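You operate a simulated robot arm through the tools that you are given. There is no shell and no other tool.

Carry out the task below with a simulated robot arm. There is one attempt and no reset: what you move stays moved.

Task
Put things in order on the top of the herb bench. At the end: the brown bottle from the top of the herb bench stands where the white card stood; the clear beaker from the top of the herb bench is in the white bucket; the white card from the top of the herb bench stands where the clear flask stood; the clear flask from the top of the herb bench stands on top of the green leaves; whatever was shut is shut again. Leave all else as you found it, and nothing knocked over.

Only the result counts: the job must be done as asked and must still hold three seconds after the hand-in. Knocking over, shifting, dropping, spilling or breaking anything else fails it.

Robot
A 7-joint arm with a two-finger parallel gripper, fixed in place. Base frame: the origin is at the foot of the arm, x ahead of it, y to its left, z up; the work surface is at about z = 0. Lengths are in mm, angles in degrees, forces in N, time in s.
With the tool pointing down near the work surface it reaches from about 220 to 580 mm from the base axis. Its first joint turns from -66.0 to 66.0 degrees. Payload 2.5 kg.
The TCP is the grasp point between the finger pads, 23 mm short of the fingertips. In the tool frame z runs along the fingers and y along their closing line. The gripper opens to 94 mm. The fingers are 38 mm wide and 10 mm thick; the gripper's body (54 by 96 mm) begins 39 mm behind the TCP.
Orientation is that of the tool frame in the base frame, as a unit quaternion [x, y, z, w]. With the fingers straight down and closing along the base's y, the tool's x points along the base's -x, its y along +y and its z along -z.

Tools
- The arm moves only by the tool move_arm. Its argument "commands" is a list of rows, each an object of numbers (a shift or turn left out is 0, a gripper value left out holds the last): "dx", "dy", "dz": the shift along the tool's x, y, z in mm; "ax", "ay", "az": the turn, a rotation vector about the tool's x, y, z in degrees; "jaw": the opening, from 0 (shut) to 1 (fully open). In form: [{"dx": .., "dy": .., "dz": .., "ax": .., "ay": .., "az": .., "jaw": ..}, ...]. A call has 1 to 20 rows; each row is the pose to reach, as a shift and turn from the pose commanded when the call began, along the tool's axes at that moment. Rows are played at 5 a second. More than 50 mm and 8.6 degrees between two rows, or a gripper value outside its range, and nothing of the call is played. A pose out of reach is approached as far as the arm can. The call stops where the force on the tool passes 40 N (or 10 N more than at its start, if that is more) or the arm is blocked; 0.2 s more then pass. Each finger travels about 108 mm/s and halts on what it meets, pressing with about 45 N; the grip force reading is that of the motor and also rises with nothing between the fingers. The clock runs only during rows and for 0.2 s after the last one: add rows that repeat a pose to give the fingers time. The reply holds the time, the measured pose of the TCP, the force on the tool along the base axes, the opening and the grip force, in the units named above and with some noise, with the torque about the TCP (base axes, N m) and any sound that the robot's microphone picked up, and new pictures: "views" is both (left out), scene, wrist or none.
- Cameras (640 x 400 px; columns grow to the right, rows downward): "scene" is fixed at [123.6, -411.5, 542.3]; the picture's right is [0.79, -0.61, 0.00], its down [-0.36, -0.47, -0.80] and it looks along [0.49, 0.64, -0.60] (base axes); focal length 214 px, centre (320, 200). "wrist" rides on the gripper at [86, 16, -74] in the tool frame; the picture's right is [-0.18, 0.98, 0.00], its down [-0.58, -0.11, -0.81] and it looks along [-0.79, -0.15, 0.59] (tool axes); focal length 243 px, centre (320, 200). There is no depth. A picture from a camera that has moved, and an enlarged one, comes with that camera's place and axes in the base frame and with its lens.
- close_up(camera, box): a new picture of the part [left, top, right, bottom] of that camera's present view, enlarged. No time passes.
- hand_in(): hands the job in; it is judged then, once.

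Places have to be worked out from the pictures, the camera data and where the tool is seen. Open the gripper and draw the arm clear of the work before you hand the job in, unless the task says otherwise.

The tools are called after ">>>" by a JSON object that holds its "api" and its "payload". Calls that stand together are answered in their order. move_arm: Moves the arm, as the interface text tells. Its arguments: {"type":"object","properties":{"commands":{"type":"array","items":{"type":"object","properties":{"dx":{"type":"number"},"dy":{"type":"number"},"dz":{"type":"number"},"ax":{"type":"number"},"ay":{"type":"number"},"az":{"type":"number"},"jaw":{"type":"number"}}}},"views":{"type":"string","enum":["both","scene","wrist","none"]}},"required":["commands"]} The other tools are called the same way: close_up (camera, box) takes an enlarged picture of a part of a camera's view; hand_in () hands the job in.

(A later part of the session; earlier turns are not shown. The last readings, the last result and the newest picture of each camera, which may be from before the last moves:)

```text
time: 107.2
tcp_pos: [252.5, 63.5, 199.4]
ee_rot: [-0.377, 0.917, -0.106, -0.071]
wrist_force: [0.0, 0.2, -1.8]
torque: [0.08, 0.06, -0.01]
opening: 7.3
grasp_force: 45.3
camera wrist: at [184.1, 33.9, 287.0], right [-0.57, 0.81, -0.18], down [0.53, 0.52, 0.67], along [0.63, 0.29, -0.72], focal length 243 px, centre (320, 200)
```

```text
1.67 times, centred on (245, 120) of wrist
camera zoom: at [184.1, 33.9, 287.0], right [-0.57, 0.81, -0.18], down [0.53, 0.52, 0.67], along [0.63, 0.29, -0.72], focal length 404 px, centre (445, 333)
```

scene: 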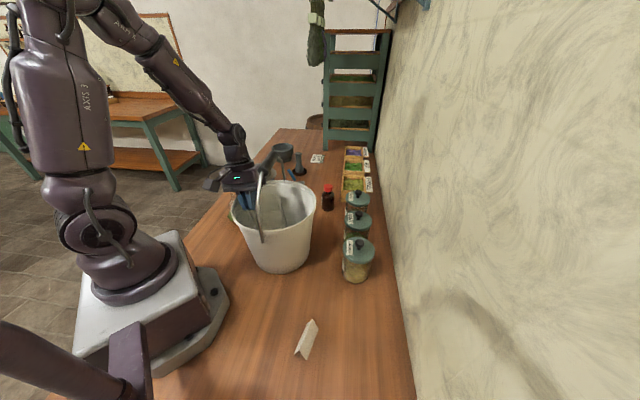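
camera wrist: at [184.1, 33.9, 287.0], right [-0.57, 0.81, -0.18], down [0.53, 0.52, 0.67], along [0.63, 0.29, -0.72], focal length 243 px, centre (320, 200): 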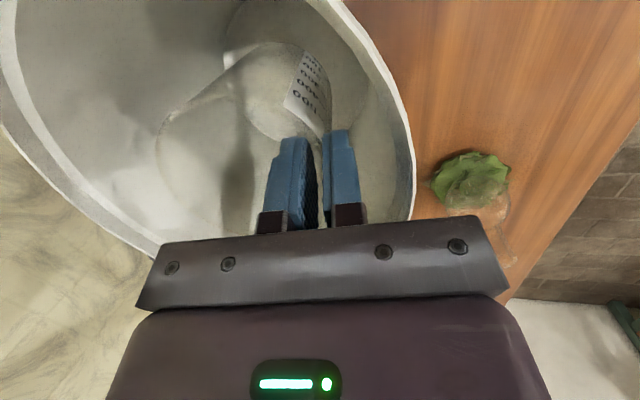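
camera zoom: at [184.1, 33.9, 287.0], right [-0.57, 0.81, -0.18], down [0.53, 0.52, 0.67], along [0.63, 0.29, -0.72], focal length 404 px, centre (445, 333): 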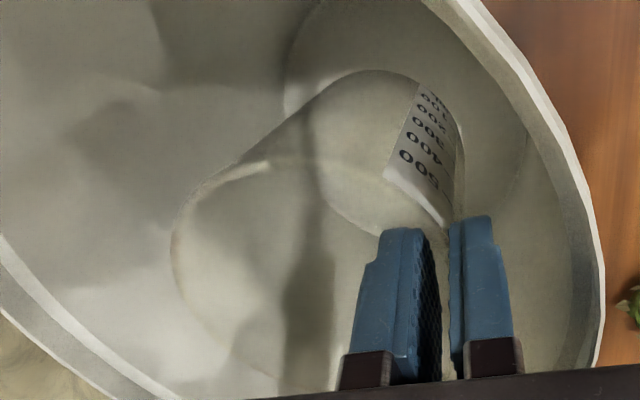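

Still free of contact, with the hand beside the handle and just above rim level. I'll go down to z≈172 while moving inward to n≈50.

>>> {"api": "move_arm", "payload": {"commands": [{"dx": -3.2, "dy": -6, "dz": 14.6}, {"dx": -6.4, "dy": -12, "dz": 29.2}, {"dx": -6.4, "dy": -12, "dz": 29.2}], "views": "both"}}

>>> {"api": "close_up", "payload": {"camera": "scene", "box": [190, 110, 330, 250]}}

>>> {"api": "close_up", "payload": {"camera": "wrist", "box": [60, 0, 520, 240]}}

```text
time: 107.9
tcp_pos: [263.3, 55.8, 174.3]
ee_rot: [-0.381, 0.916, -0.105, -0.068]
wrist_force: [-4.7, -0.5, 14.7]
torque: [0.97, 0.07, 0.31]
opening: 8.0
grasp_force: 45.0
stopped in row 3: the force on the tool passed its limit at 57 N (the readings are from after the stop); the commanded pose is now the measured one
camera wrist: at [195.0, 25.5, 261.2], right [-0.57, 0.8, -0.18], down [0.52, 0.52, 0.68], along [0.63, 0.3, -0.72], focal length 243 px, centre (320, 200)
```

scene: 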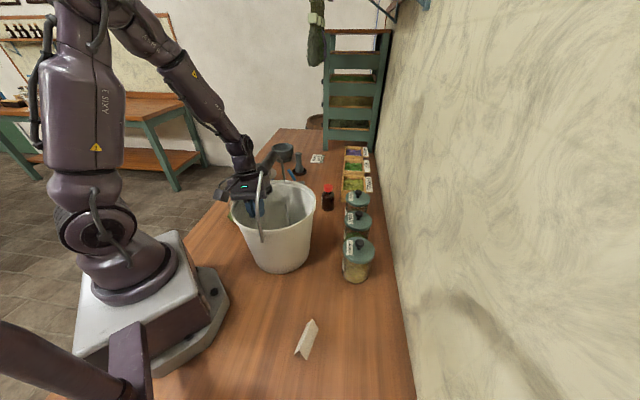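
wrist: 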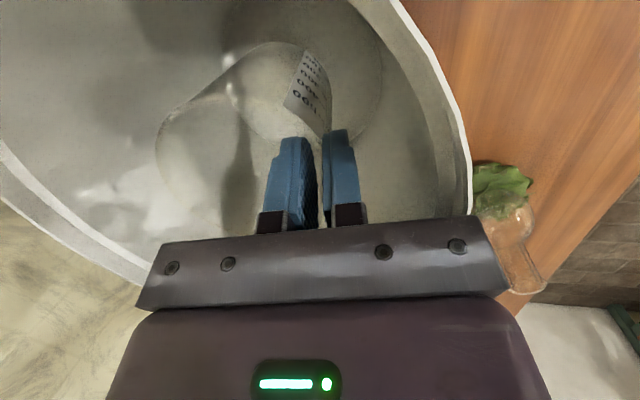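

```text
2.86 times, centred on (260, 180) of scene
camera zoom: at [123.6, -411.5, 542.3], right [0.79, -0.61, 0.0], down [-0.36, -0.47, -0.8], along [0.49, 0.64, -0.6], focal length 613 px, centre (491, 257)
```

zoom: 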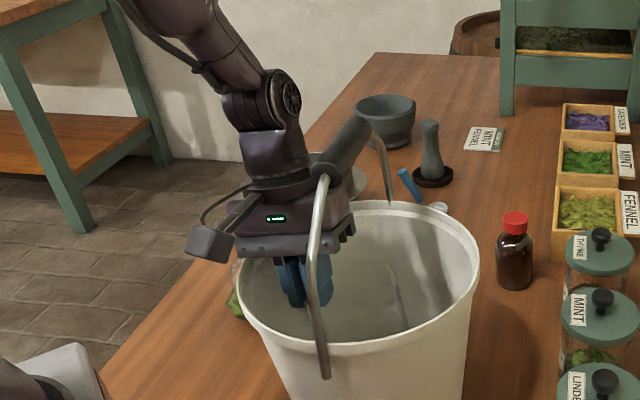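

```text
1.39 times, centred on (290, 120) of wrist
camera zoom: at [195.0, 25.5, 261.2], right [-0.57, 0.8, -0.18], down [0.52, 0.52, 0.68], along [0.63, 0.3, -0.72], focal length 338 px, centre (362, 311)
```

zoom: 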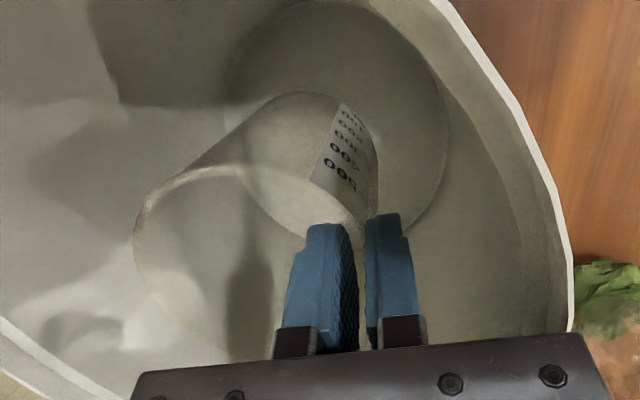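

Contact: the hand plate's outer corner met the bucket rim (torque puts it at n≈105–110, s≈30) because I was not far enough inward. I'll lift 7 mm off at once and check the bucket.

>>> {"api": "move_arm", "payload": {"commands": [{"dx": 0.8, "dy": -0.6, "dz": -3.9}, {"dx": 1.4, "dy": -1, "dz": -6.8}, {"dx": 1.4, "dy": -1, "dz": -6.8}], "views": "both"}}

>>> {"api": "close_up", "payload": {"camera": "scene", "box": [220, 170, 340, 280]}}

>>> {"api": "close_up", "payload": {"camera": "scene", "box": [190, 110, 330, 250]}}

```text
time: 108.7
tcp_pos: [262.8, 54.4, 180.2]
ee_rot: [-0.38, 0.916, -0.106, -0.07]
wrist_force: [0.4, -0.4, -1.7]
torque: [0.04, 0.04, -0.02]
opening: 7.7
grasp_force: 44.9
camera wrist: at [194.7, 25.5, 268.3], right [-0.57, 0.8, -0.18], down [0.52, 0.52, 0.68], along [0.63, 0.29, -0.72], focal length 243 px, centre (320, 200)
```

scene: 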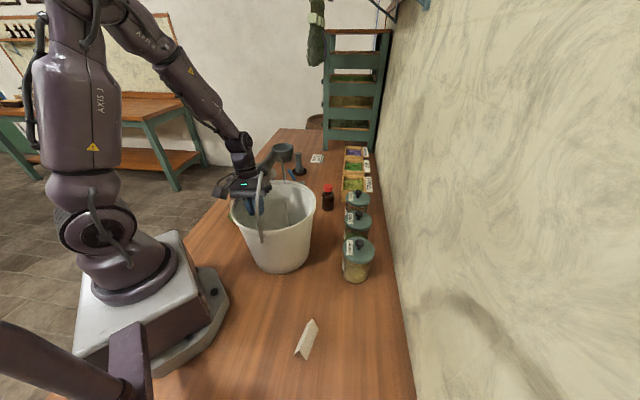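
wrist: 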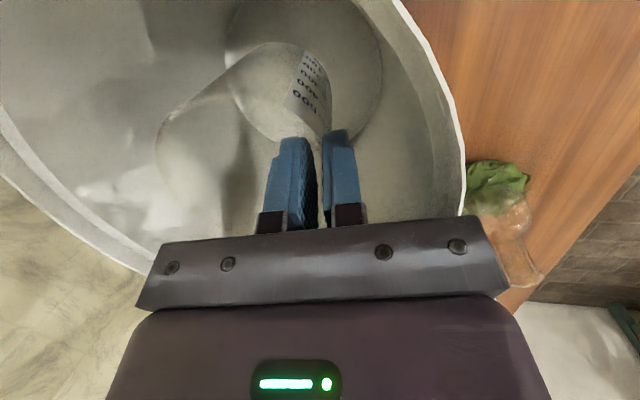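

```text
3.64 times, centred on (280, 225) of scene
camera zoom: at [123.6, -411.5, 542.3], right [0.79, -0.61, 0.0], down [-0.36, -0.47, -0.8], along [0.49, 0.64, -0.6], focal length 780 px, centre (466, 109)
```

zoom: 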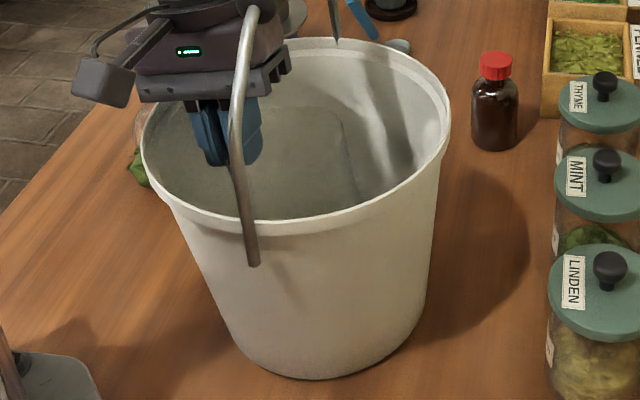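

```text
2.86 times, centred on (260, 180) of scene
camera zoom: at [123.6, -411.5, 542.3], right [0.79, -0.61, 0.0], down [-0.36, -0.47, -0.8], along [0.49, 0.64, -0.6], focal length 613 px, centre (491, 257)
```

zoom: 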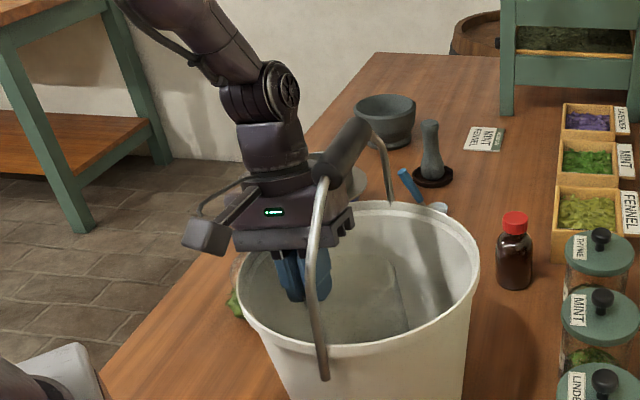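

The bucket looks unmoved and the contact is released. I'll shift further inward (n≈39) and slightly back along the handle (s≈−14) at this height before descending.

>>> {"api": "move_arm", "payload": {"commands": [{"dx": 4.2, "dy": -6.6, "dz": 1.8}, {"dx": 8.5, "dy": -13.3, "dz": 3.7}, {"dx": 8.5, "dy": -13.3, "dz": 3.7}], "views": "both"}}

>>> {"api": "close_up", "payload": {"camera": "scene", "box": [190, 110, 330, 250]}}

>>> {"api": "close_up", "payload": {"camera": "wrist", "box": [60, 0, 520, 240]}}

```text
time: 109.5
tcp_pos: [266.6, 39.7, 181.0]
ee_rot: [-0.381, 0.916, -0.106, -0.069]
wrist_force: [0.1, -0.2, -0.1]
torque: [0.03, 0.04, 0.01]
opening: 7.7
grasp_force: 44.7
camera wrist: at [198.3, 9.9, 268.0], right [-0.57, 0.8, -0.18], down [0.52, 0.52, 0.68], along [0.63, 0.29, -0.72], focal length 243 px, centre (320, 200)
```

scene: 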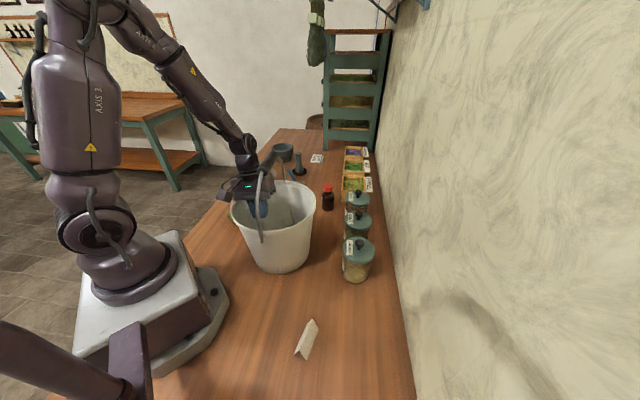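
wrist: 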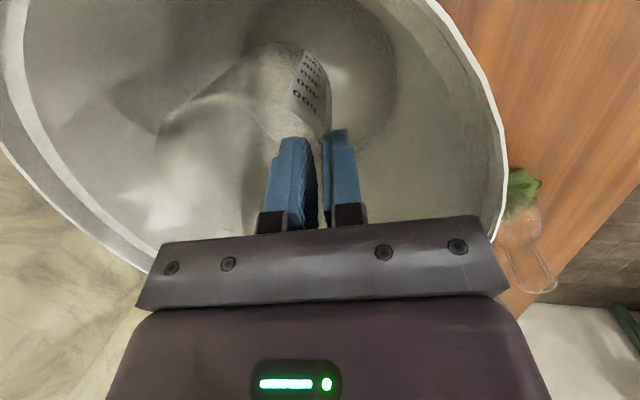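

```text
2.86 times, centred on (260, 180) of scene
camera zoom: at [123.6, -411.5, 542.3], right [0.79, -0.61, 0.0], down [-0.36, -0.47, -0.8], along [0.49, 0.64, -0.6], focal length 613 px, centre (491, 257)
```

zoom: 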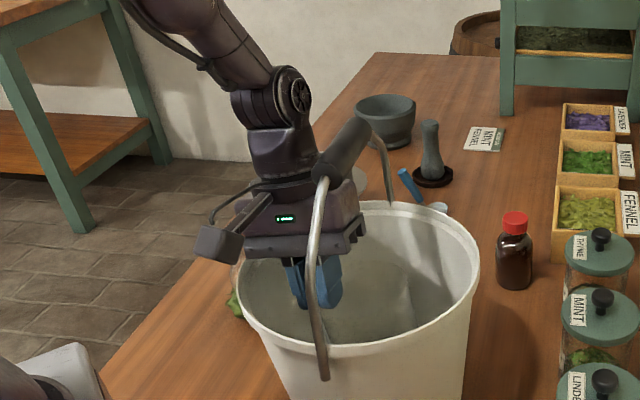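

```text
1.39 times, centred on (290, 120) of wrist
camera zoom: at [198.3, 9.9, 268.0], right [-0.57, 0.8, -0.18], down [0.52, 0.52, 0.68], along [0.63, 0.29, -0.72], focal length 338 px, centre (362, 311)
```

zoom: 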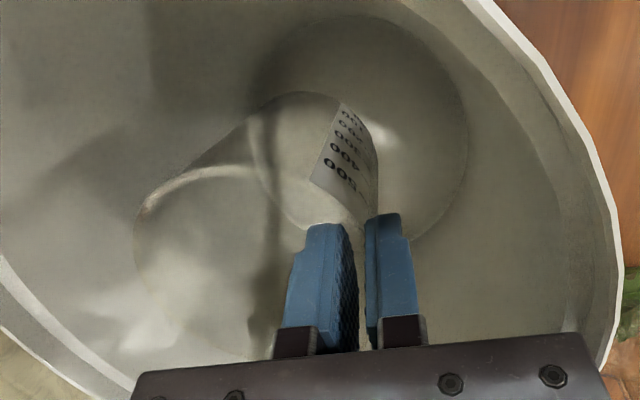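

Good clearance on both sides. I'll descend 30 mm in small rows, watching the force.

>>> {"api": "move_arm", "payload": {"commands": [{"dx": -1.6, "dy": 1.1, "dz": 7.5}, {"dx": -3.2, "dy": 2.2, "dz": 15}, {"dx": -4.7, "dy": 3.3, "dz": 22.5}, {"dx": -6.2, "dy": 4.3, "dz": 29.5}, {"dx": -6.2, "dy": 4.3, "dz": 29.5}], "views": "both"}}

>>> {"api": "close_up", "payload": {"camera": "scene", "box": [190, 110, 330, 250]}}

>>> {"api": "close_up", "payload": {"camera": "wrist", "box": [60, 0, 520, 240]}}

```text
time: 110.7
tcp_pos: [265.5, 40.5, 149.6]
ee_rot: [-0.381, 0.916, -0.105, -0.069]
wrist_force: [1.4, -0.7, -0.3]
torque: [0.06, 0.13, -0.04]
opening: 7.7
grasp_force: 45.0
camera wrist: at [197.4, 9.7, 237.3], right [-0.57, 0.8, -0.18], down [0.52, 0.52, 0.68], along [0.63, 0.29, -0.72], focal length 243 px, centre (320, 200)
```

scene: 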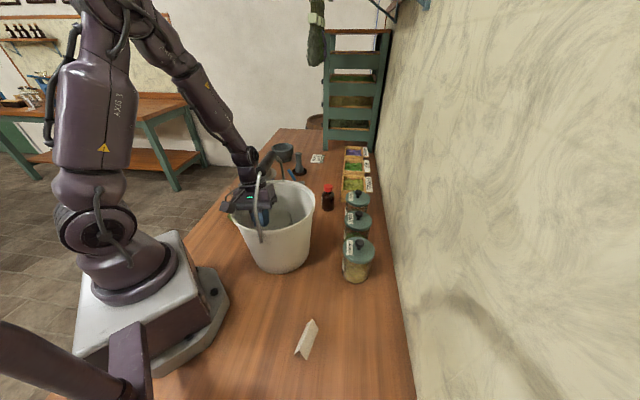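
wrist: 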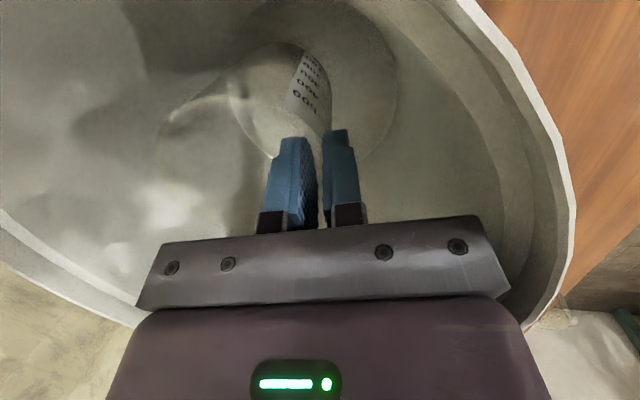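

```text
2.86 times, centred on (260, 180) of scene
camera zoom: at [123.6, -411.5, 542.3], right [0.79, -0.61, 0.0], down [-0.36, -0.47, -0.8], along [0.49, 0.64, -0.6], focal length 613 px, centre (491, 257)
```

zoom: 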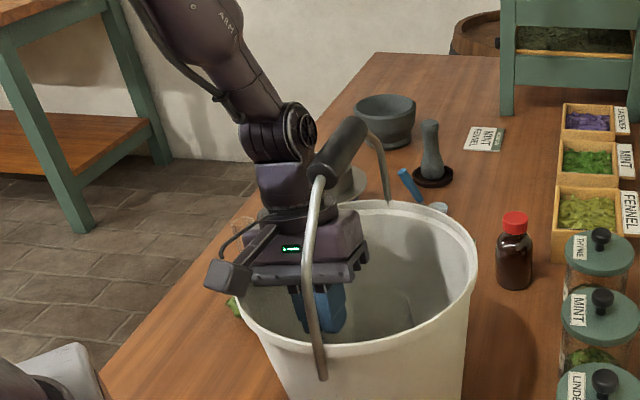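

```text
1.39 times, centred on (290, 120) of wrist
camera zoom: at [197.4, 9.7, 237.3], right [-0.57, 0.8, -0.18], down [0.52, 0.52, 0.68], along [0.63, 0.29, -0.72], focal length 338 px, centre (362, 311)
```

zoom: 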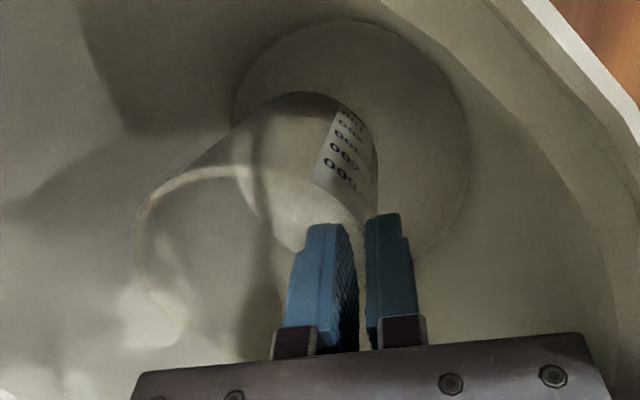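

Everything is still free, with the hand inside the rim. The beaker's lower edge should meet the floor near TCP z≈136; I'll approach to z≈141 and then step down.

>>> {"api": "move_arm", "payload": {"commands": [{"dx": -0.9, "dy": 0.6, "dz": 4.4}, {"dx": -1.8, "dy": 1.2, "dz": 8.7}, {"dx": -1.8, "dy": 1.2, "dz": 8.7}], "views": "none"}}

>>> {"api": "move_arm", "payload": {"commands": [{"dx": -0.3, "dy": 0.2, "dz": 1.5}, {"dx": -0.3, "dy": 0.2, "dz": 1.5}], "views": "none"}}

```text
time: 111.5
tcp_pos: [266.1, 39.8, 141.8]
ee_rot: [-0.38, 0.916, -0.105, -0.07]
wrist_force: [1.9, 0.1, -1.5]
torque: [0.1, 0.13, 0.02]
opening: 7.5
grasp_force: 44.8
```

```text
time: 112.1
tcp_pos: [266.3, 38.5, 139.4]
ee_rot: [-0.381, 0.916, -0.105, -0.07]
wrist_force: [1.1, -0.5, 0.0]
torque: [0.08, 0.1, -0.01]
opening: 7.6
grasp_force: 45.3
```

No floor contact yet. Continuing in ~1.2 mm steps.

>>> {"api": "move_arm", "payload": {"commands": [{"dx": -0.25, "dy": 0.17, "dz": 1.2}, {"dx": -0.25, "dy": 0.17, "dz": 1.2}], "views": "none"}}

>>> {"api": "move_arm", "payload": {"commands": [{"dx": -0.25, "dy": 0.17, "dz": 1.2}, {"dx": -0.25, "dy": 0.17, "dz": 1.2}], "views": "both"}}

```text
time: 112.7
tcp_pos: [266.9, 38.1, 137.5]
ee_rot: [-0.381, 0.916, -0.105, -0.069]
wrist_force: [0.7, -1.3, -0.3]
torque: [0.09, 0.13, -0.01]
opening: 7.6
grasp_force: 45.4
```

```text
time: 113.3
tcp_pos: [267.0, 39.4, 137.1]
ee_rot: [-0.38, 0.916, -0.105, -0.068]
wrist_force: [1.7, -0.2, 0.2]
torque: [0.08, 0.15, -0.02]
opening: 7.7
grasp_force: 45.1
camera wrist: at [198.9, 9.2, 224.0], right [-0.57, 0.8, -0.18], down [0.52, 0.52, 0.68], along [0.63, 0.29, -0.72], focal length 243 px, centre (320, 200)
```

scene: 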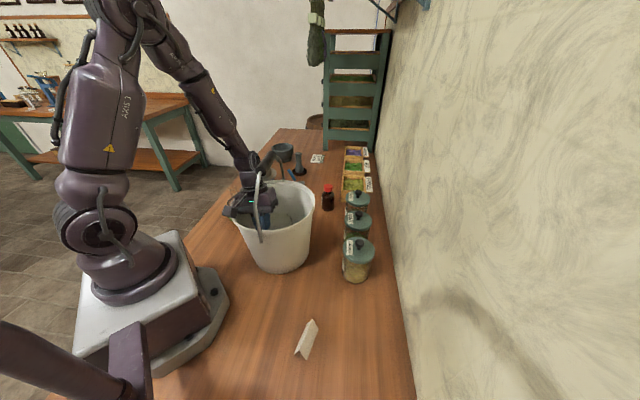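
wrist: 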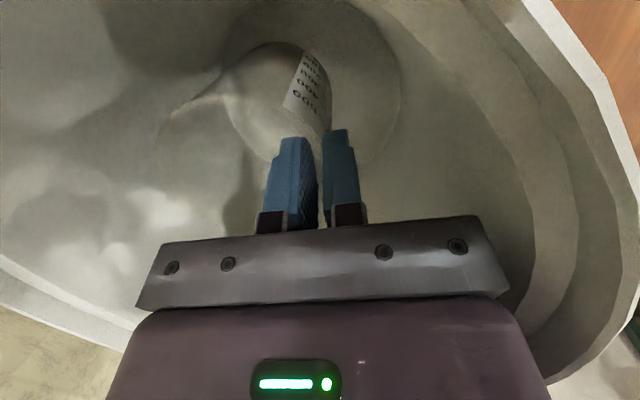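

I'll check the clearances close up before continuing.

>>> {"api": "close_up", "payload": {"camera": "scene", "box": [200, 120, 320, 240]}}

>>> {"api": "close_up", "payload": {"camera": "wrist", "box": [140, 0, 400, 200]}}

```text
3.33 times, centred on (260, 180) of scene
camera zoom: at [123.6, -411.5, 542.3], right [0.79, -0.61, 0.0], down [-0.36, -0.47, -0.8], along [0.49, 0.64, -0.6], focal length 715 px, centre (520, 267)
```

zoom: 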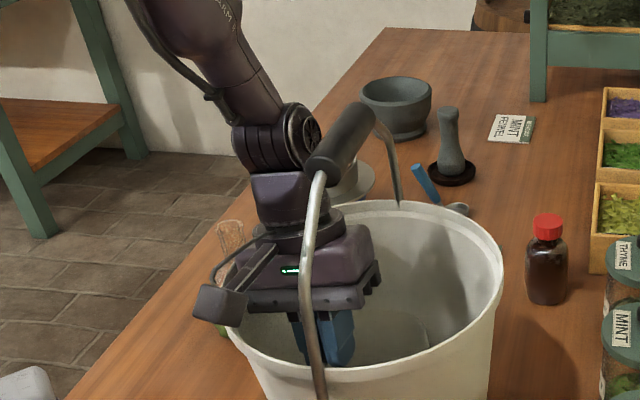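

```text
2.00 times, centred on (270, 100) of wrist
camera zoom: at [198.9, 9.2, 224.0], right [-0.57, 0.8, -0.18], down [0.52, 0.52, 0.68], along [0.63, 0.29, -0.72], focal length 485 px, centre (420, 400)
```

zoom: 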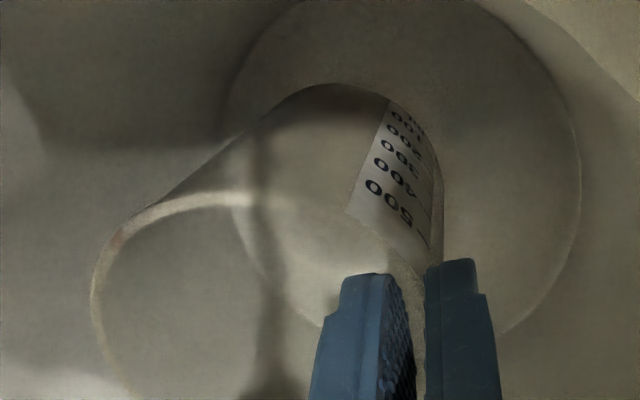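

Clearances are fine (about 13 mm between wrist housing and grip). I continue to lower in 1 mm steps to floor contact.

>>> {"api": "move_arm", "payload": {"commands": [{"dx": -0.25, "dy": 0.17, "dz": 1.2}, {"dx": -0.25, "dy": 0.17, "dz": 1.2}], "views": "none"}}

>>> {"api": "move_arm", "payload": {"commands": [{"dx": -0.25, "dy": 0.17, "dz": 1.2}, {"dx": -0.25, "dy": 0.17, "dz": 1.2}], "views": "none"}}

```text
time: 113.9
tcp_pos: [266.4, 38.9, 134.8]
ee_rot: [-0.381, 0.916, -0.105, -0.069]
wrist_force: [1.8, -0.1, 0.6]
torque: [0.06, 0.13, 0.01]
opening: 7.6
grasp_force: 45.2
```

```text
time: 114.5
tcp_pos: [267.8, 39.4, 135.2]
ee_rot: [-0.38, 0.916, -0.105, -0.069]
wrist_force: [2.2, -1.2, 23.3]
torque: [0.59, 0.7, -0.05]
opening: 7.6
grasp_force: 45.2
```

Contact of 23 N, but the torque places it on the outer side of the hand (n≈+35 from the TCP), not at the beaker's base. I'll back off 1.5 mm and look.

>>> {"api": "move_arm", "payload": {"commands": [{"dx": 0.3, "dy": -0.2, "dz": -1.5}, {"dx": 0.3, "dy": -0.2, "dz": -1.5}], "views": "both"}}

>>> {"api": "close_up", "payload": {"camera": "wrist", "box": [380, 100, 640, 400]}}

>>> {"api": "close_up", "payload": {"camera": "scene", "box": [210, 160, 290, 230]}}

>>> {"api": "close_up", "payload": {"camera": "wrist", "box": [0, 150, 240, 400]}}

```text
time: 115.1
tcp_pos: [265.4, 39.4, 135.6]
ee_rot: [-0.381, 0.916, -0.106, -0.069]
wrist_force: [0.4, -0.2, -1.2]
torque: [0.04, 0.05, 0.02]
opening: 7.6
grasp_force: 44.8
camera wrist: at [197.8, 9.4, 223.0], right [-0.57, 0.8, -0.17], down [0.52, 0.52, 0.67], along [0.63, 0.29, -0.72], focal length 243 px, centre (320, 200)
```

scene: 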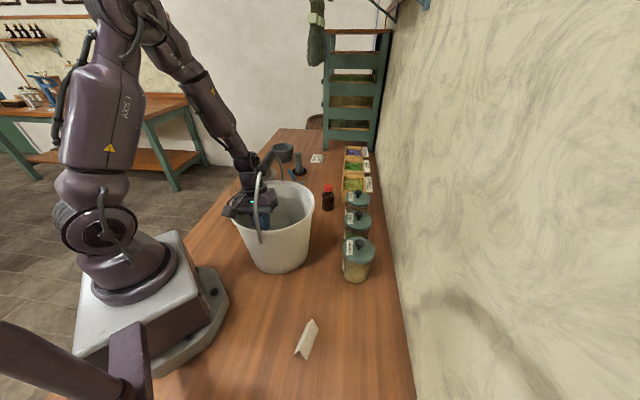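
wrist: 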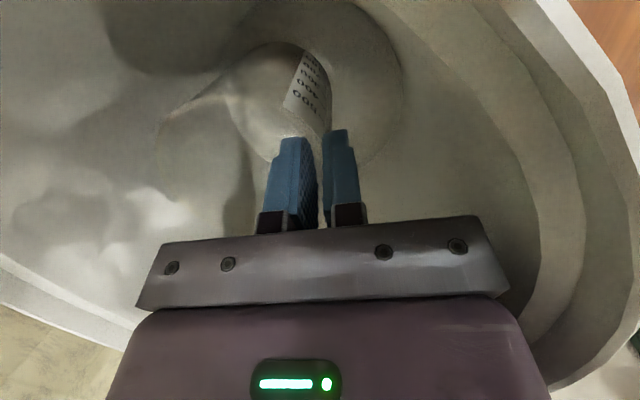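

```text
1.33 times, centred on (510, 250) of wrist
camera zoom: at [197.8, 9.4, 223.0], right [-0.57, 0.8, -0.17], down [0.52, 0.52, 0.67], along [0.63, 0.29, -0.72], focal length 324 px, centre (67, 133)
```

zoom: 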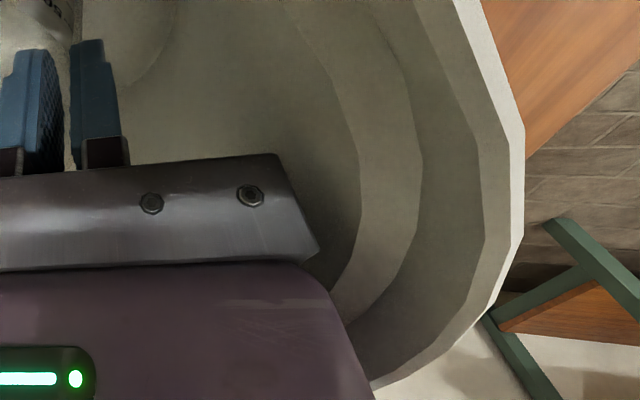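

```text
5.71 times, centred on (250, 195) of scene
camera zoom: at [123.6, -411.5, 542.3], right [0.79, -0.61, 0.0], down [-0.36, -0.47, -0.8], along [0.49, 0.64, -0.6], focal length 1226 px, centre (720, 229)
```

zoom: 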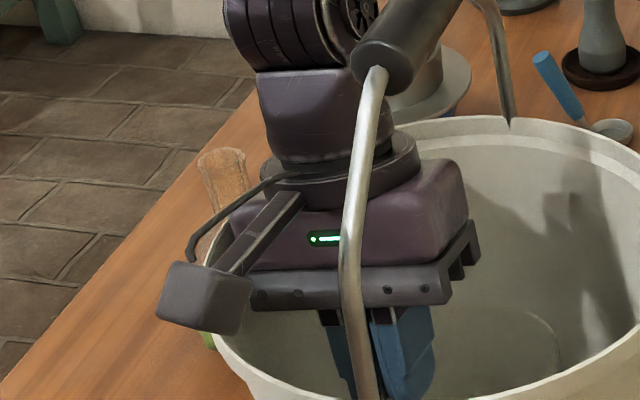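

```text
1.60 times, centred on (120, 275) of wrist
camera zoom: at [197.8, 9.4, 223.0], right [-0.57, 0.8, -0.17], down [0.52, 0.52, 0.67], along [0.63, 0.29, -0.72], focal length 388 px, centre (640, 80)
```

zoom: 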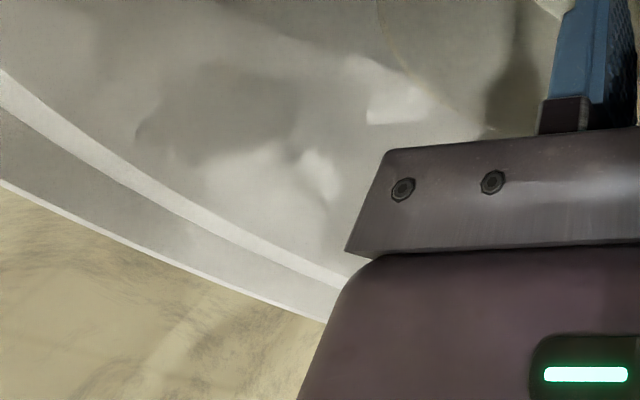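

The zoom shows an inner ledge in the bucket near the plate's outer end, so the hand was bottoming there. I'll shift 4 mm inward (and 3 mm along), then lower again while watching for true floor contact.

>>> {"api": "move_arm", "payload": {"commands": [{"dx": -1.5, "dy": -2, "dz": 0}, {"dx": -3, "dy": -4, "dz": 0}, {"dx": -3, "dy": -4, "dz": 0}], "views": "none"}}

>>> {"api": "move_arm", "payload": {"commands": [{"dx": -0.2, "dy": 0.14, "dz": 1}, {"dx": -0.2, "dy": 0.14, "dz": 1}], "views": "none"}}

>>> {"api": "close_up", "payload": {"camera": "scene", "box": [210, 130, 290, 210]}}

```text
time: 115.9
tcp_pos: [271.3, 39.3, 134.8]
ee_rot: [-0.38, 0.917, -0.105, -0.069]
wrist_force: [-0.5, 0.4, -1.7]
torque: [0.03, 0.06, 0.01]
opening: 7.5
grasp_force: 44.5
```

```text
time: 116.5
tcp_pos: [270.9, 37.5, 135.2]
ee_rot: [-0.381, 0.916, -0.106, -0.07]
wrist_force: [-0.2, 0.8, -1.3]
torque: [0.08, 0.07, 0.02]
opening: 7.5
grasp_force: 45.1
```

```text
5.00 times, centred on (250, 170) of scene
camera zoom: at [123.6, -411.5, 542.3], right [0.79, -0.61, 0.0], down [-0.36, -0.47, -0.8], along [0.49, 0.64, -0.6], focal length 1072 px, centre (670, 350)
```

zoom: 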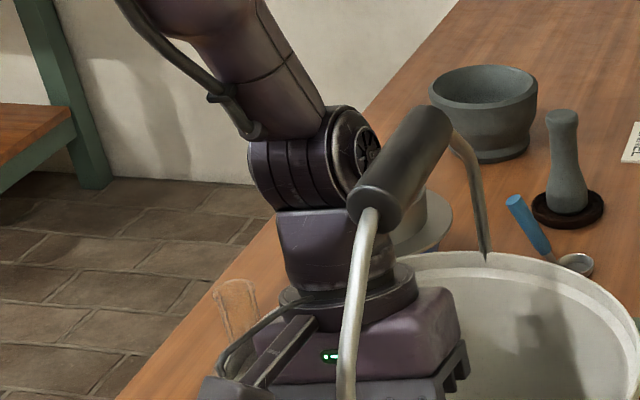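

Wrist housing still clears the grip. Continuing down in 1 mm steps.

>>> {"api": "move_arm", "payload": {"commands": [{"dx": -0.2, "dy": 0.14, "dz": 1}, {"dx": -0.2, "dy": 0.14, "dz": 1}], "views": "none"}}

>>> {"api": "move_arm", "payload": {"commands": [{"dx": -0.2, "dy": 0.14, "dz": 1}, {"dx": -0.2, "dy": 0.14, "dz": 1}], "views": "none"}}

```text
time: 117.1
tcp_pos: [271.3, 38.4, 134.2]
ee_rot: [-0.379, 0.917, -0.106, -0.07]
wrist_force: [-4.0, 1.0, 19.5]
torque: [-0.12, 0.19, -0.03]
opening: 7.8
grasp_force: 44.9
```

```text
time: 117.7
tcp_pos: [272.3, 38.7, 132.7]
ee_rot: [-0.381, 0.916, -0.105, -0.068]
wrist_force: [-4.7, 4.4, 38.4]
torque: [0.09, 0.0, -0.03]
opening: 7.7
grasp_force: 44.7
```

Now the torque matches the beaker's base on the bucket floor (n≈−20 from the TCP), but 38 N is more than needed. I'll ease up about 1.7 mm.

>>> {"api": "move_arm", "payload": {"commands": [{"dx": 0.2, "dy": -0.14, "dz": -1}, {"dx": 0.35, "dy": -0.25, "dz": -1.7}, {"dx": 0.35, "dy": -0.25, "dz": -1.7}], "views": "wrist"}}

```text
time: 118.5
tcp_pos: [270.7, 39.3, 134.0]
ee_rot: [-0.381, 0.916, -0.105, -0.071]
wrist_force: [0.2, -0.5, -0.1]
torque: [0.07, -0.01, -0.01]
opening: 7.4
grasp_force: 44.8
camera wrist: at [202.1, 8.4, 221.8], right [-0.57, 0.8, -0.17], down [0.53, 0.52, 0.67], along [0.63, 0.29, -0.72], focal length 243 px, centre (320, 200)
```

wrist: 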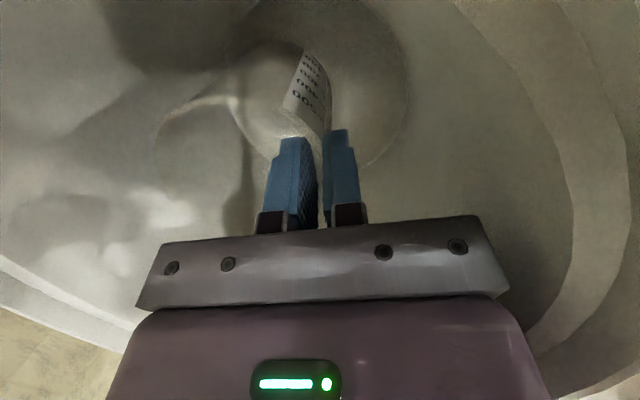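

The base rests lightly on the floor. Now I open the jaws very slowly so the tilted beaker is let down gently against the retreating inner finger.

>>> {"api": "move_arm", "payload": {"commands": [{"jaw": 0.085}, {"jaw": 0.095}, {"jaw": 0.105}, {"jaw": 0.115}, {"jaw": 0.13}, {"jaw": 0.145}, {"jaw": 0.16}, {"jaw": 0.175}, {"jaw": 0.19}, {"jaw": 0.205}, {"jaw": 0.22}, {"jaw": 0.235}, {"jaw": 0.25}, {"jaw": 0.265}, {"jaw": 0.28}, {"jaw": 0.295}, {"jaw": 0.31}, {"jaw": 0.325}, {"jaw": 0.34}, {"jaw": 0.34}], "views": "both"}}

>>> {"api": "close_up", "payload": {"camera": "wrist", "box": [100, 0, 460, 240]}}

```text
time: 122.7
tcp_pos: [270.9, 38.3, 135.2]
ee_rot: [-0.381, 0.916, -0.106, -0.07]
wrist_force: [0.4, -0.2, 0.7]
torque: [-0.03, 0.02, -0.04]
opening: 32.3
grasp_force: 0.2
camera wrist: at [202.9, 8.6, 222.3], right [-0.57, 0.8, -0.18], down [0.52, 0.52, 0.68], along [0.63, 0.29, -0.72], focal length 243 px, centre (320, 200)
```

scene: 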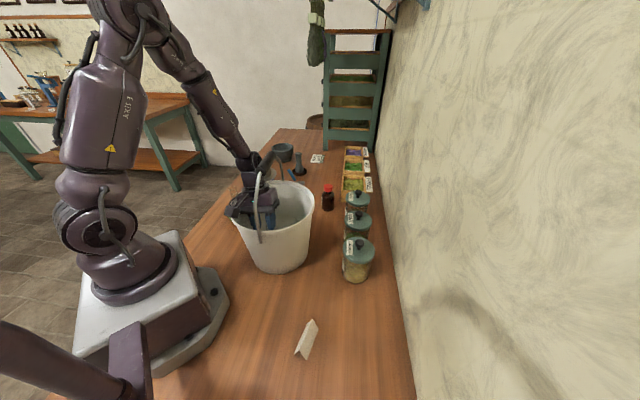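
wrist: 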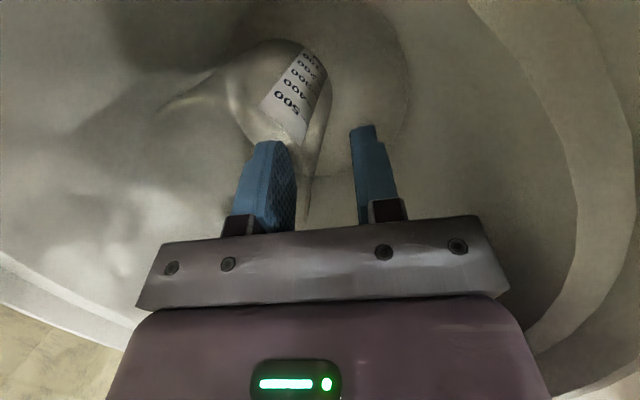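

```text
1.67 times, centred on (280, 120) of wrist
camera zoom: at [202.9, 8.6, 222.3], right [-0.57, 0.8, -0.18], down [0.52, 0.52, 0.68], along [0.63, 0.29, -0.72], focal length 404 px, centre (387, 333)
```

zoom: 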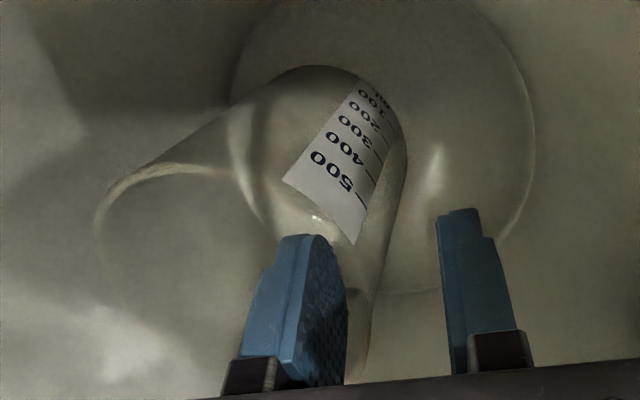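

The beaker is coming down upright with the wall now free between the fingers. I'll open further, slowly, and look again.

>>> {"api": "move_arm", "payload": {"commands": [{"jaw": 0.355}, {"jaw": 0.37}, {"jaw": 0.385}, {"jaw": 0.4}, {"jaw": 0.415}, {"jaw": 0.43}, {"jaw": 0.445}, {"jaw": 0.46}, {"jaw": 0.475}, {"jaw": 0.475}], "views": "wrist"}}

>>> {"api": "close_up", "payload": {"camera": "wrist", "box": [100, 0, 460, 240]}}

>>> {"api": "close_up", "payload": {"camera": "scene", "box": [220, 170, 330, 280]}}

```text
time: 124.9
tcp_pos: [270.8, 38.9, 135.4]
ee_rot: [-0.381, 0.916, -0.106, -0.069]
wrist_force: [-0.1, 0.1, 0.5]
torque: [0.03, 0.0, 0.0]
opening: 44.4
grasp_force: 0.0
camera wrist: at [202.9, 8.6, 222.3], right [-0.57, 0.8, -0.18], down [0.52, 0.52, 0.68], along [0.63, 0.29, -0.72], focal length 243 px, centre (320, 200)
```

wrist: 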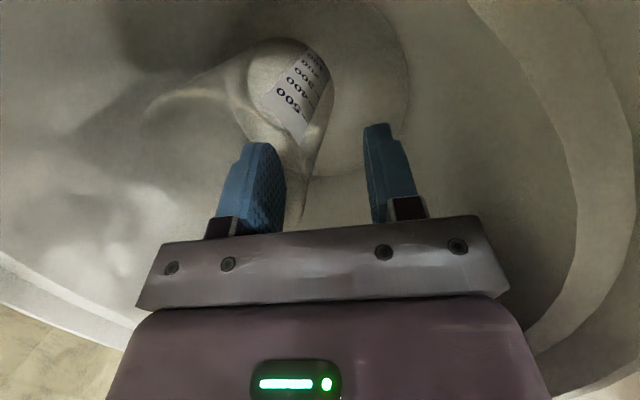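

```text
1.67 times, centred on (280, 120) of wrist
camera zoom: at [202.9, 8.6, 222.3], right [-0.57, 0.8, -0.18], down [0.52, 0.52, 0.68], along [0.63, 0.29, -0.72], focal length 404 px, centre (387, 333)
```

zoom: 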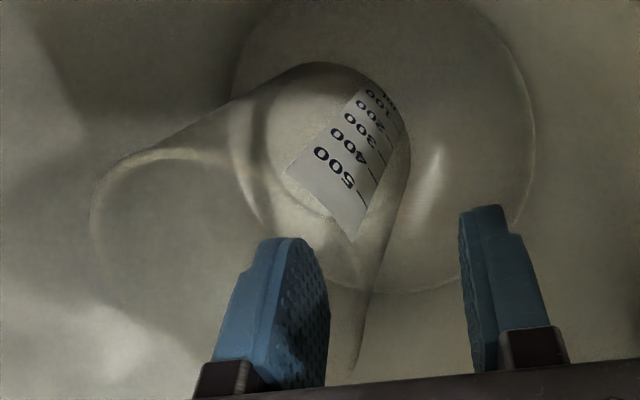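

```text
3.64 times, centred on (275, 225) of scene
camera zoom: at [123.6, -411.5, 542.3], right [0.79, -0.61, 0.0], down [-0.36, -0.47, -0.8], along [0.49, 0.64, -0.6], focal length 780 px, centre (484, 109)
```

zoom: 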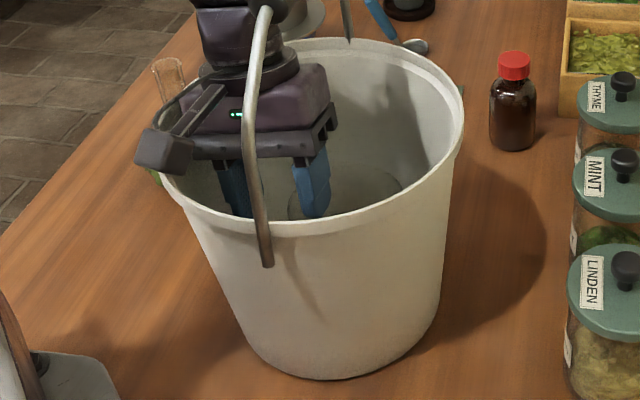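

The beaker is released and settled. I'll withdraw: first straight up until the fingertips are above its rim, then up and outward along the path I came in.

>>> {"api": "move_arm", "payload": {"commands": [{"dx": 2.1, "dy": -1.4, "dz": -9.7}, {"dx": 4.2, "dy": -2.8, "dz": -19.4}, {"dx": 5.8, "dy": -4, "dz": -27.1}, {"dx": 7.8, "dy": -0.3, "dz": -36.5}, {"dx": 10.9, "dy": 2.7, "dz": -50.8}, {"dx": 12.6, "dy": 11.6, "dz": -59}, {"dx": 14.3, "dy": 21.5, "dz": -67.3}, {"dx": 14.3, "dy": 21.5, "dz": -67.3}], "views": "both"}}

>>> {"api": "close_up", "payload": {"camera": "wrist", "box": [60, 0, 460, 240]}}

>>> {"api": "close_up", "payload": {"camera": "scene", "box": [190, 110, 330, 250]}}

```text
time: 126.7
tcp_pos: [249.7, 61.0, 199.6]
ee_rot: [-0.381, 0.916, -0.105, -0.069]
wrist_force: [1.9, -0.4, 0.6]
torque: [-0.01, 0.0, 0.02]
opening: 44.0
grasp_force: 0.0
camera wrist: at [181.5, 30.9, 286.9], right [-0.57, 0.8, -0.18], down [0.52, 0.52, 0.68], along [0.63, 0.29, -0.72], focal length 243 px, centre (320, 200)
```

scene: 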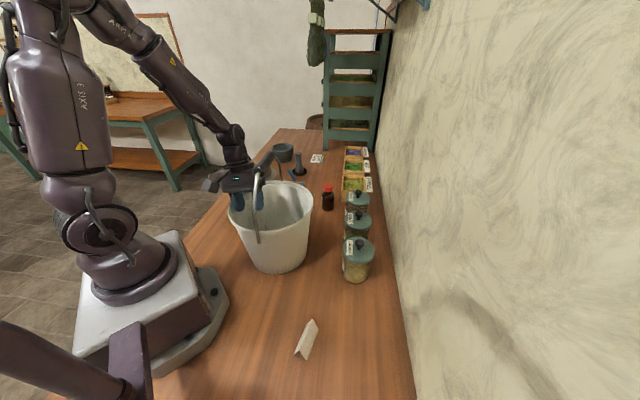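
wrist: 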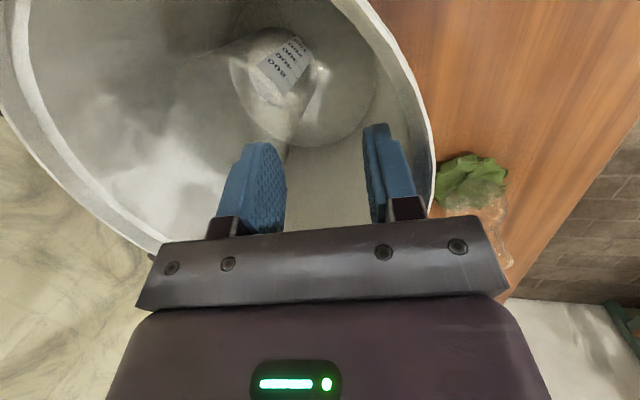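

```text
1.60 times, centred on (260, 120) of wrist
camera zoom: at [181.5, 30.9, 286.9], right [-0.57, 0.8, -0.18], down [0.52, 0.52, 0.68], along [0.63, 0.29, -0.72], focal length 388 px, centre (416, 328)
```

zoom: 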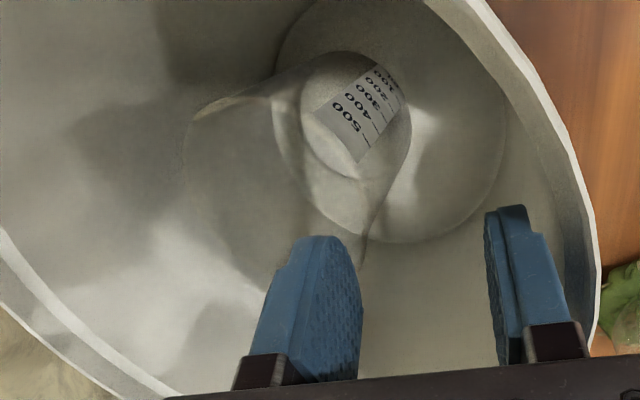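

```text
2.86 times, centred on (260, 180) of scene
camera zoom: at [123.6, -411.5, 542.3], right [0.79, -0.61, 0.0], down [-0.36, -0.47, -0.8], along [0.49, 0.64, -0.6], focal length 613 px, centre (491, 257)
```

zoom: 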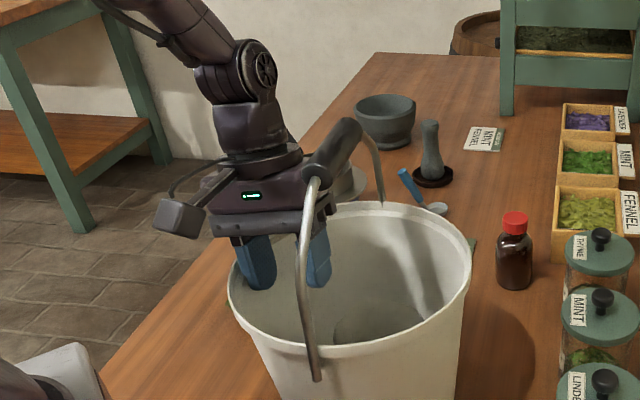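

The bucket appears to have shifted a few millimetres: the opened outer finger must have pressed its inner wall as I moved outward. I'll close the jaws right away to relieve it, then rise clear well away from the handle.

>>> {"api": "move_arm", "payload": {"commands": [{"jaw": 0.35}, {"jaw": 0.2}, {"jaw": 0.1}, {"jaw": 0.05}, {"jaw": 0.05}], "views": "both"}}

>>> {"api": "close_up", "payload": {"camera": "scene", "box": [190, 110, 330, 250]}}

>>> {"api": "close_up", "payload": {"camera": "scene", "box": [220, 120, 400, 232]}}

```text
time: 127.9
tcp_pos: [249.7, 61.3, 200.0]
ee_rot: [-0.381, 0.916, -0.105, -0.07]
wrist_force: [0.7, 0.1, 0.3]
torque: [-0.03, -0.03, -0.01]
opening: 4.6
grasp_force: 0.2
camera wrist: at [181.6, 30.8, 286.8], right [-0.57, 0.8, -0.18], down [0.52, 0.52, 0.68], along [0.63, 0.29, -0.72], focal length 243 px, centre (320, 200)
```

scene: 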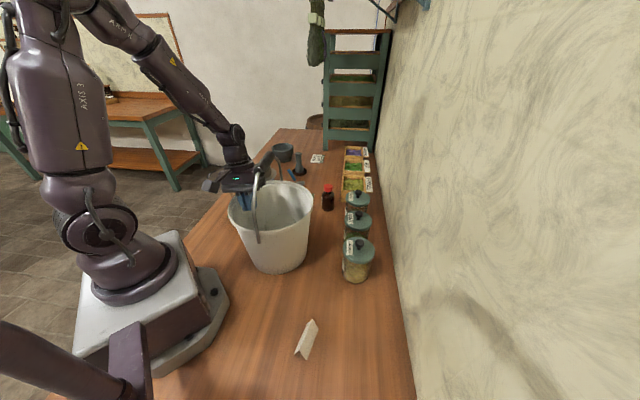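
wrist: 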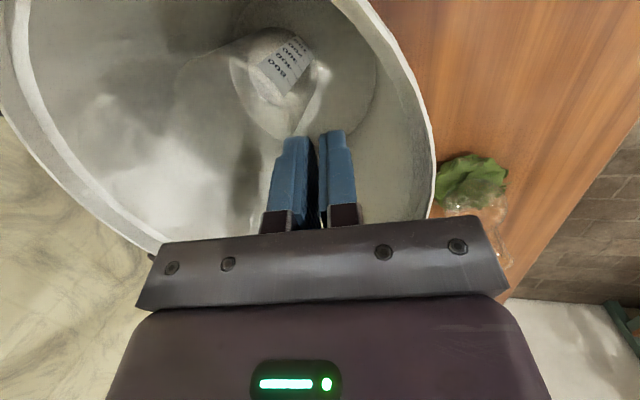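

```text
2.86 times, centred on (260, 180) of scene
camera zoom: at [123.6, -411.5, 542.3], right [0.79, -0.61, 0.0], down [-0.36, -0.47, -0.8], along [0.49, 0.64, -0.6], focal length 613 px, centre (491, 257)
```

zoom: 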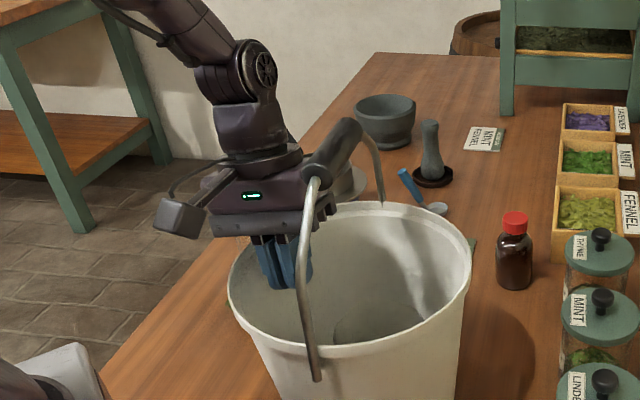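

```text
3.56 times, centred on (310, 176) of scene
camera zoom: at [123.6, -411.5, 542.3], right [0.79, -0.61, 0.0], down [-0.36, -0.47, -0.8], along [0.49, 0.64, -0.6], focal length 763 px, centre (356, 285)
```

zoom: 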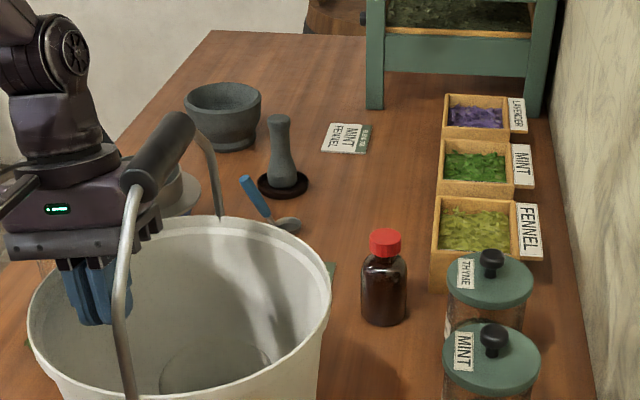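

The bucket has slid about 8–9 mm toward the aisle (outward). I'll first leave the bucket safely (outward to n≈82, then up), and then push it back from outside.

>>> {"api": "move_arm", "payload": {"commands": [{"dx": 0.6, "dy": 7.6, "dz": -3}, {"dx": 1.6, "dy": 15, "dz": -8}, {"dx": 5.2, "dy": 12.6, "dz": -24.5}, {"dx": 8.7, "dy": 10.2, "dz": -41}, {"dx": 17.1, "dy": 4.5, "dz": -79.7}, {"dx": 25.4, "dy": -1.1, "dz": -118.5}, {"dx": 32.2, "dy": 18.4, "dz": -150.9}, {"dx": 32.2, "dy": 18.4, "dz": -150.9}], "views": "both"}}

>>> {"api": "close_up", "payload": {"camera": "scene", "box": [220, 120, 400, 232]}}

>>> {"api": "close_up", "payload": {"camera": "wrist", "box": [60, 0, 440, 240]}}

>>> {"api": "close_up", "payload": {"camera": "scene", "box": [220, 170, 340, 280]}}

```text
time: 129.7
tcp_pos: [220.4, 90.0, 349.9]
ee_rot: [-0.381, 0.916, -0.105, -0.07]
wrist_force: [0.4, 0.6, -0.4]
torque: [0.01, 0.0, 0.0]
opening: 4.6
grasp_force: 0.1
camera wrist: at [152.4, 59.0, 437.4], right [-0.57, 0.8, -0.18], down [0.52, 0.52, 0.68], along [0.63, 0.29, -0.72], focal length 243 px, centre (320, 200)
```

scene: 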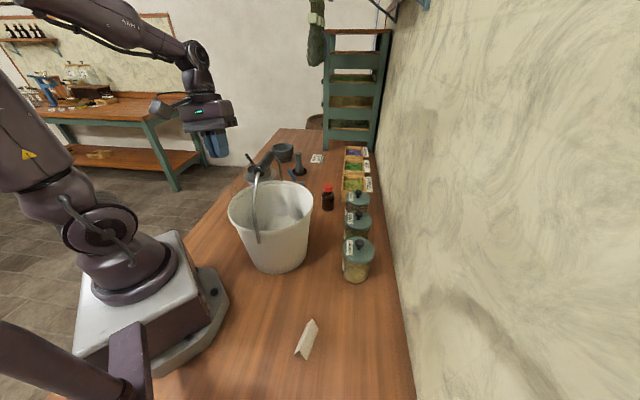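
wrist: 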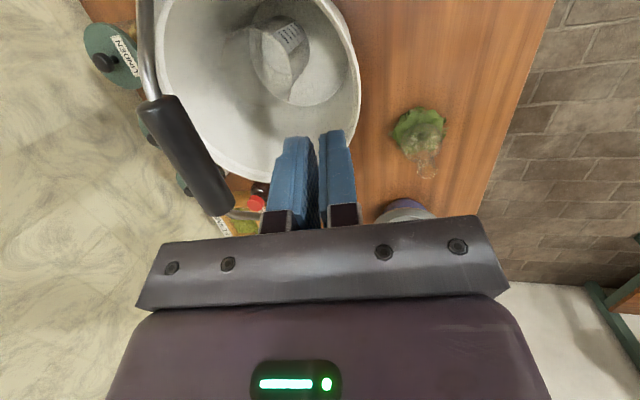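

```text
3.56 times, centred on (310, 176) of scene
camera zoom: at [123.6, -411.5, 542.3], right [0.79, -0.61, 0.0], down [-0.36, -0.47, -0.8], along [0.49, 0.64, -0.6], focal length 763 px, centre (356, 285)
```

zoom: 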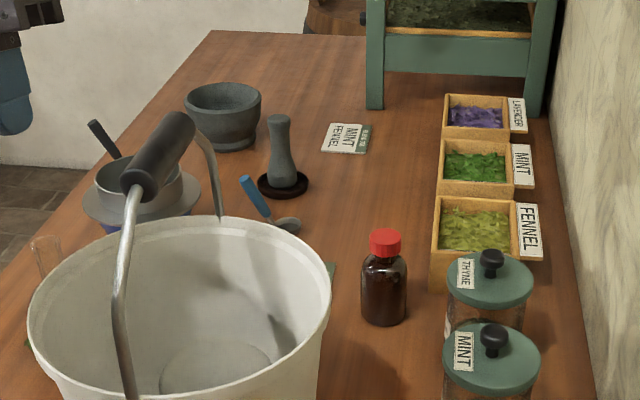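

```text
1.67 times, centred on (250, 120) of wrist
camera zoom: at [152.4, 59.0, 437.4], right [-0.57, 0.8, -0.18], down [0.52, 0.52, 0.68], along [0.63, 0.29, -0.72], focal length 404 px, centre (437, 333)
```

zoom: 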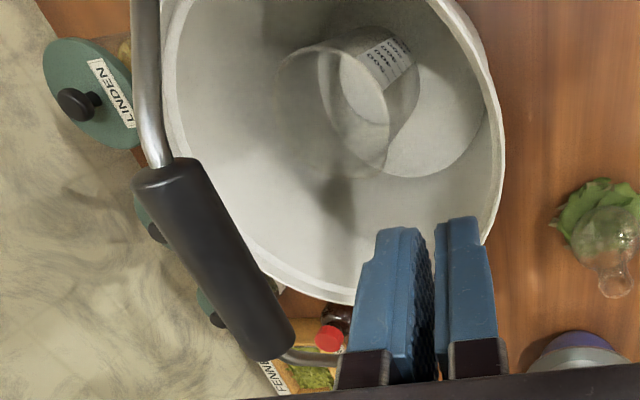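

```text
3.64 times, centred on (280, 225) of scene
camera zoom: at [123.6, -411.5, 542.3], right [0.79, -0.61, 0.0], down [-0.36, -0.47, -0.8], along [0.49, 0.64, -0.6], focal length 780 px, centre (466, 109)
```

zoom: 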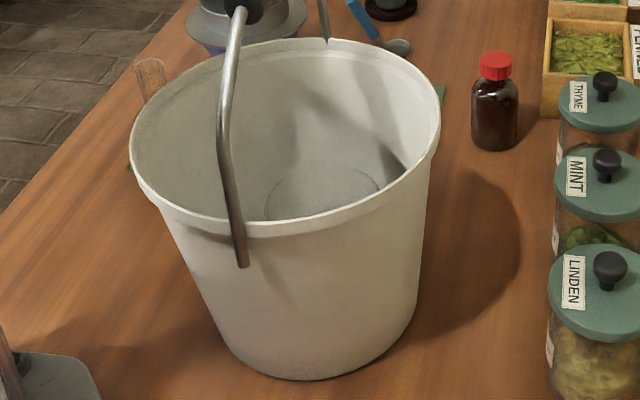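

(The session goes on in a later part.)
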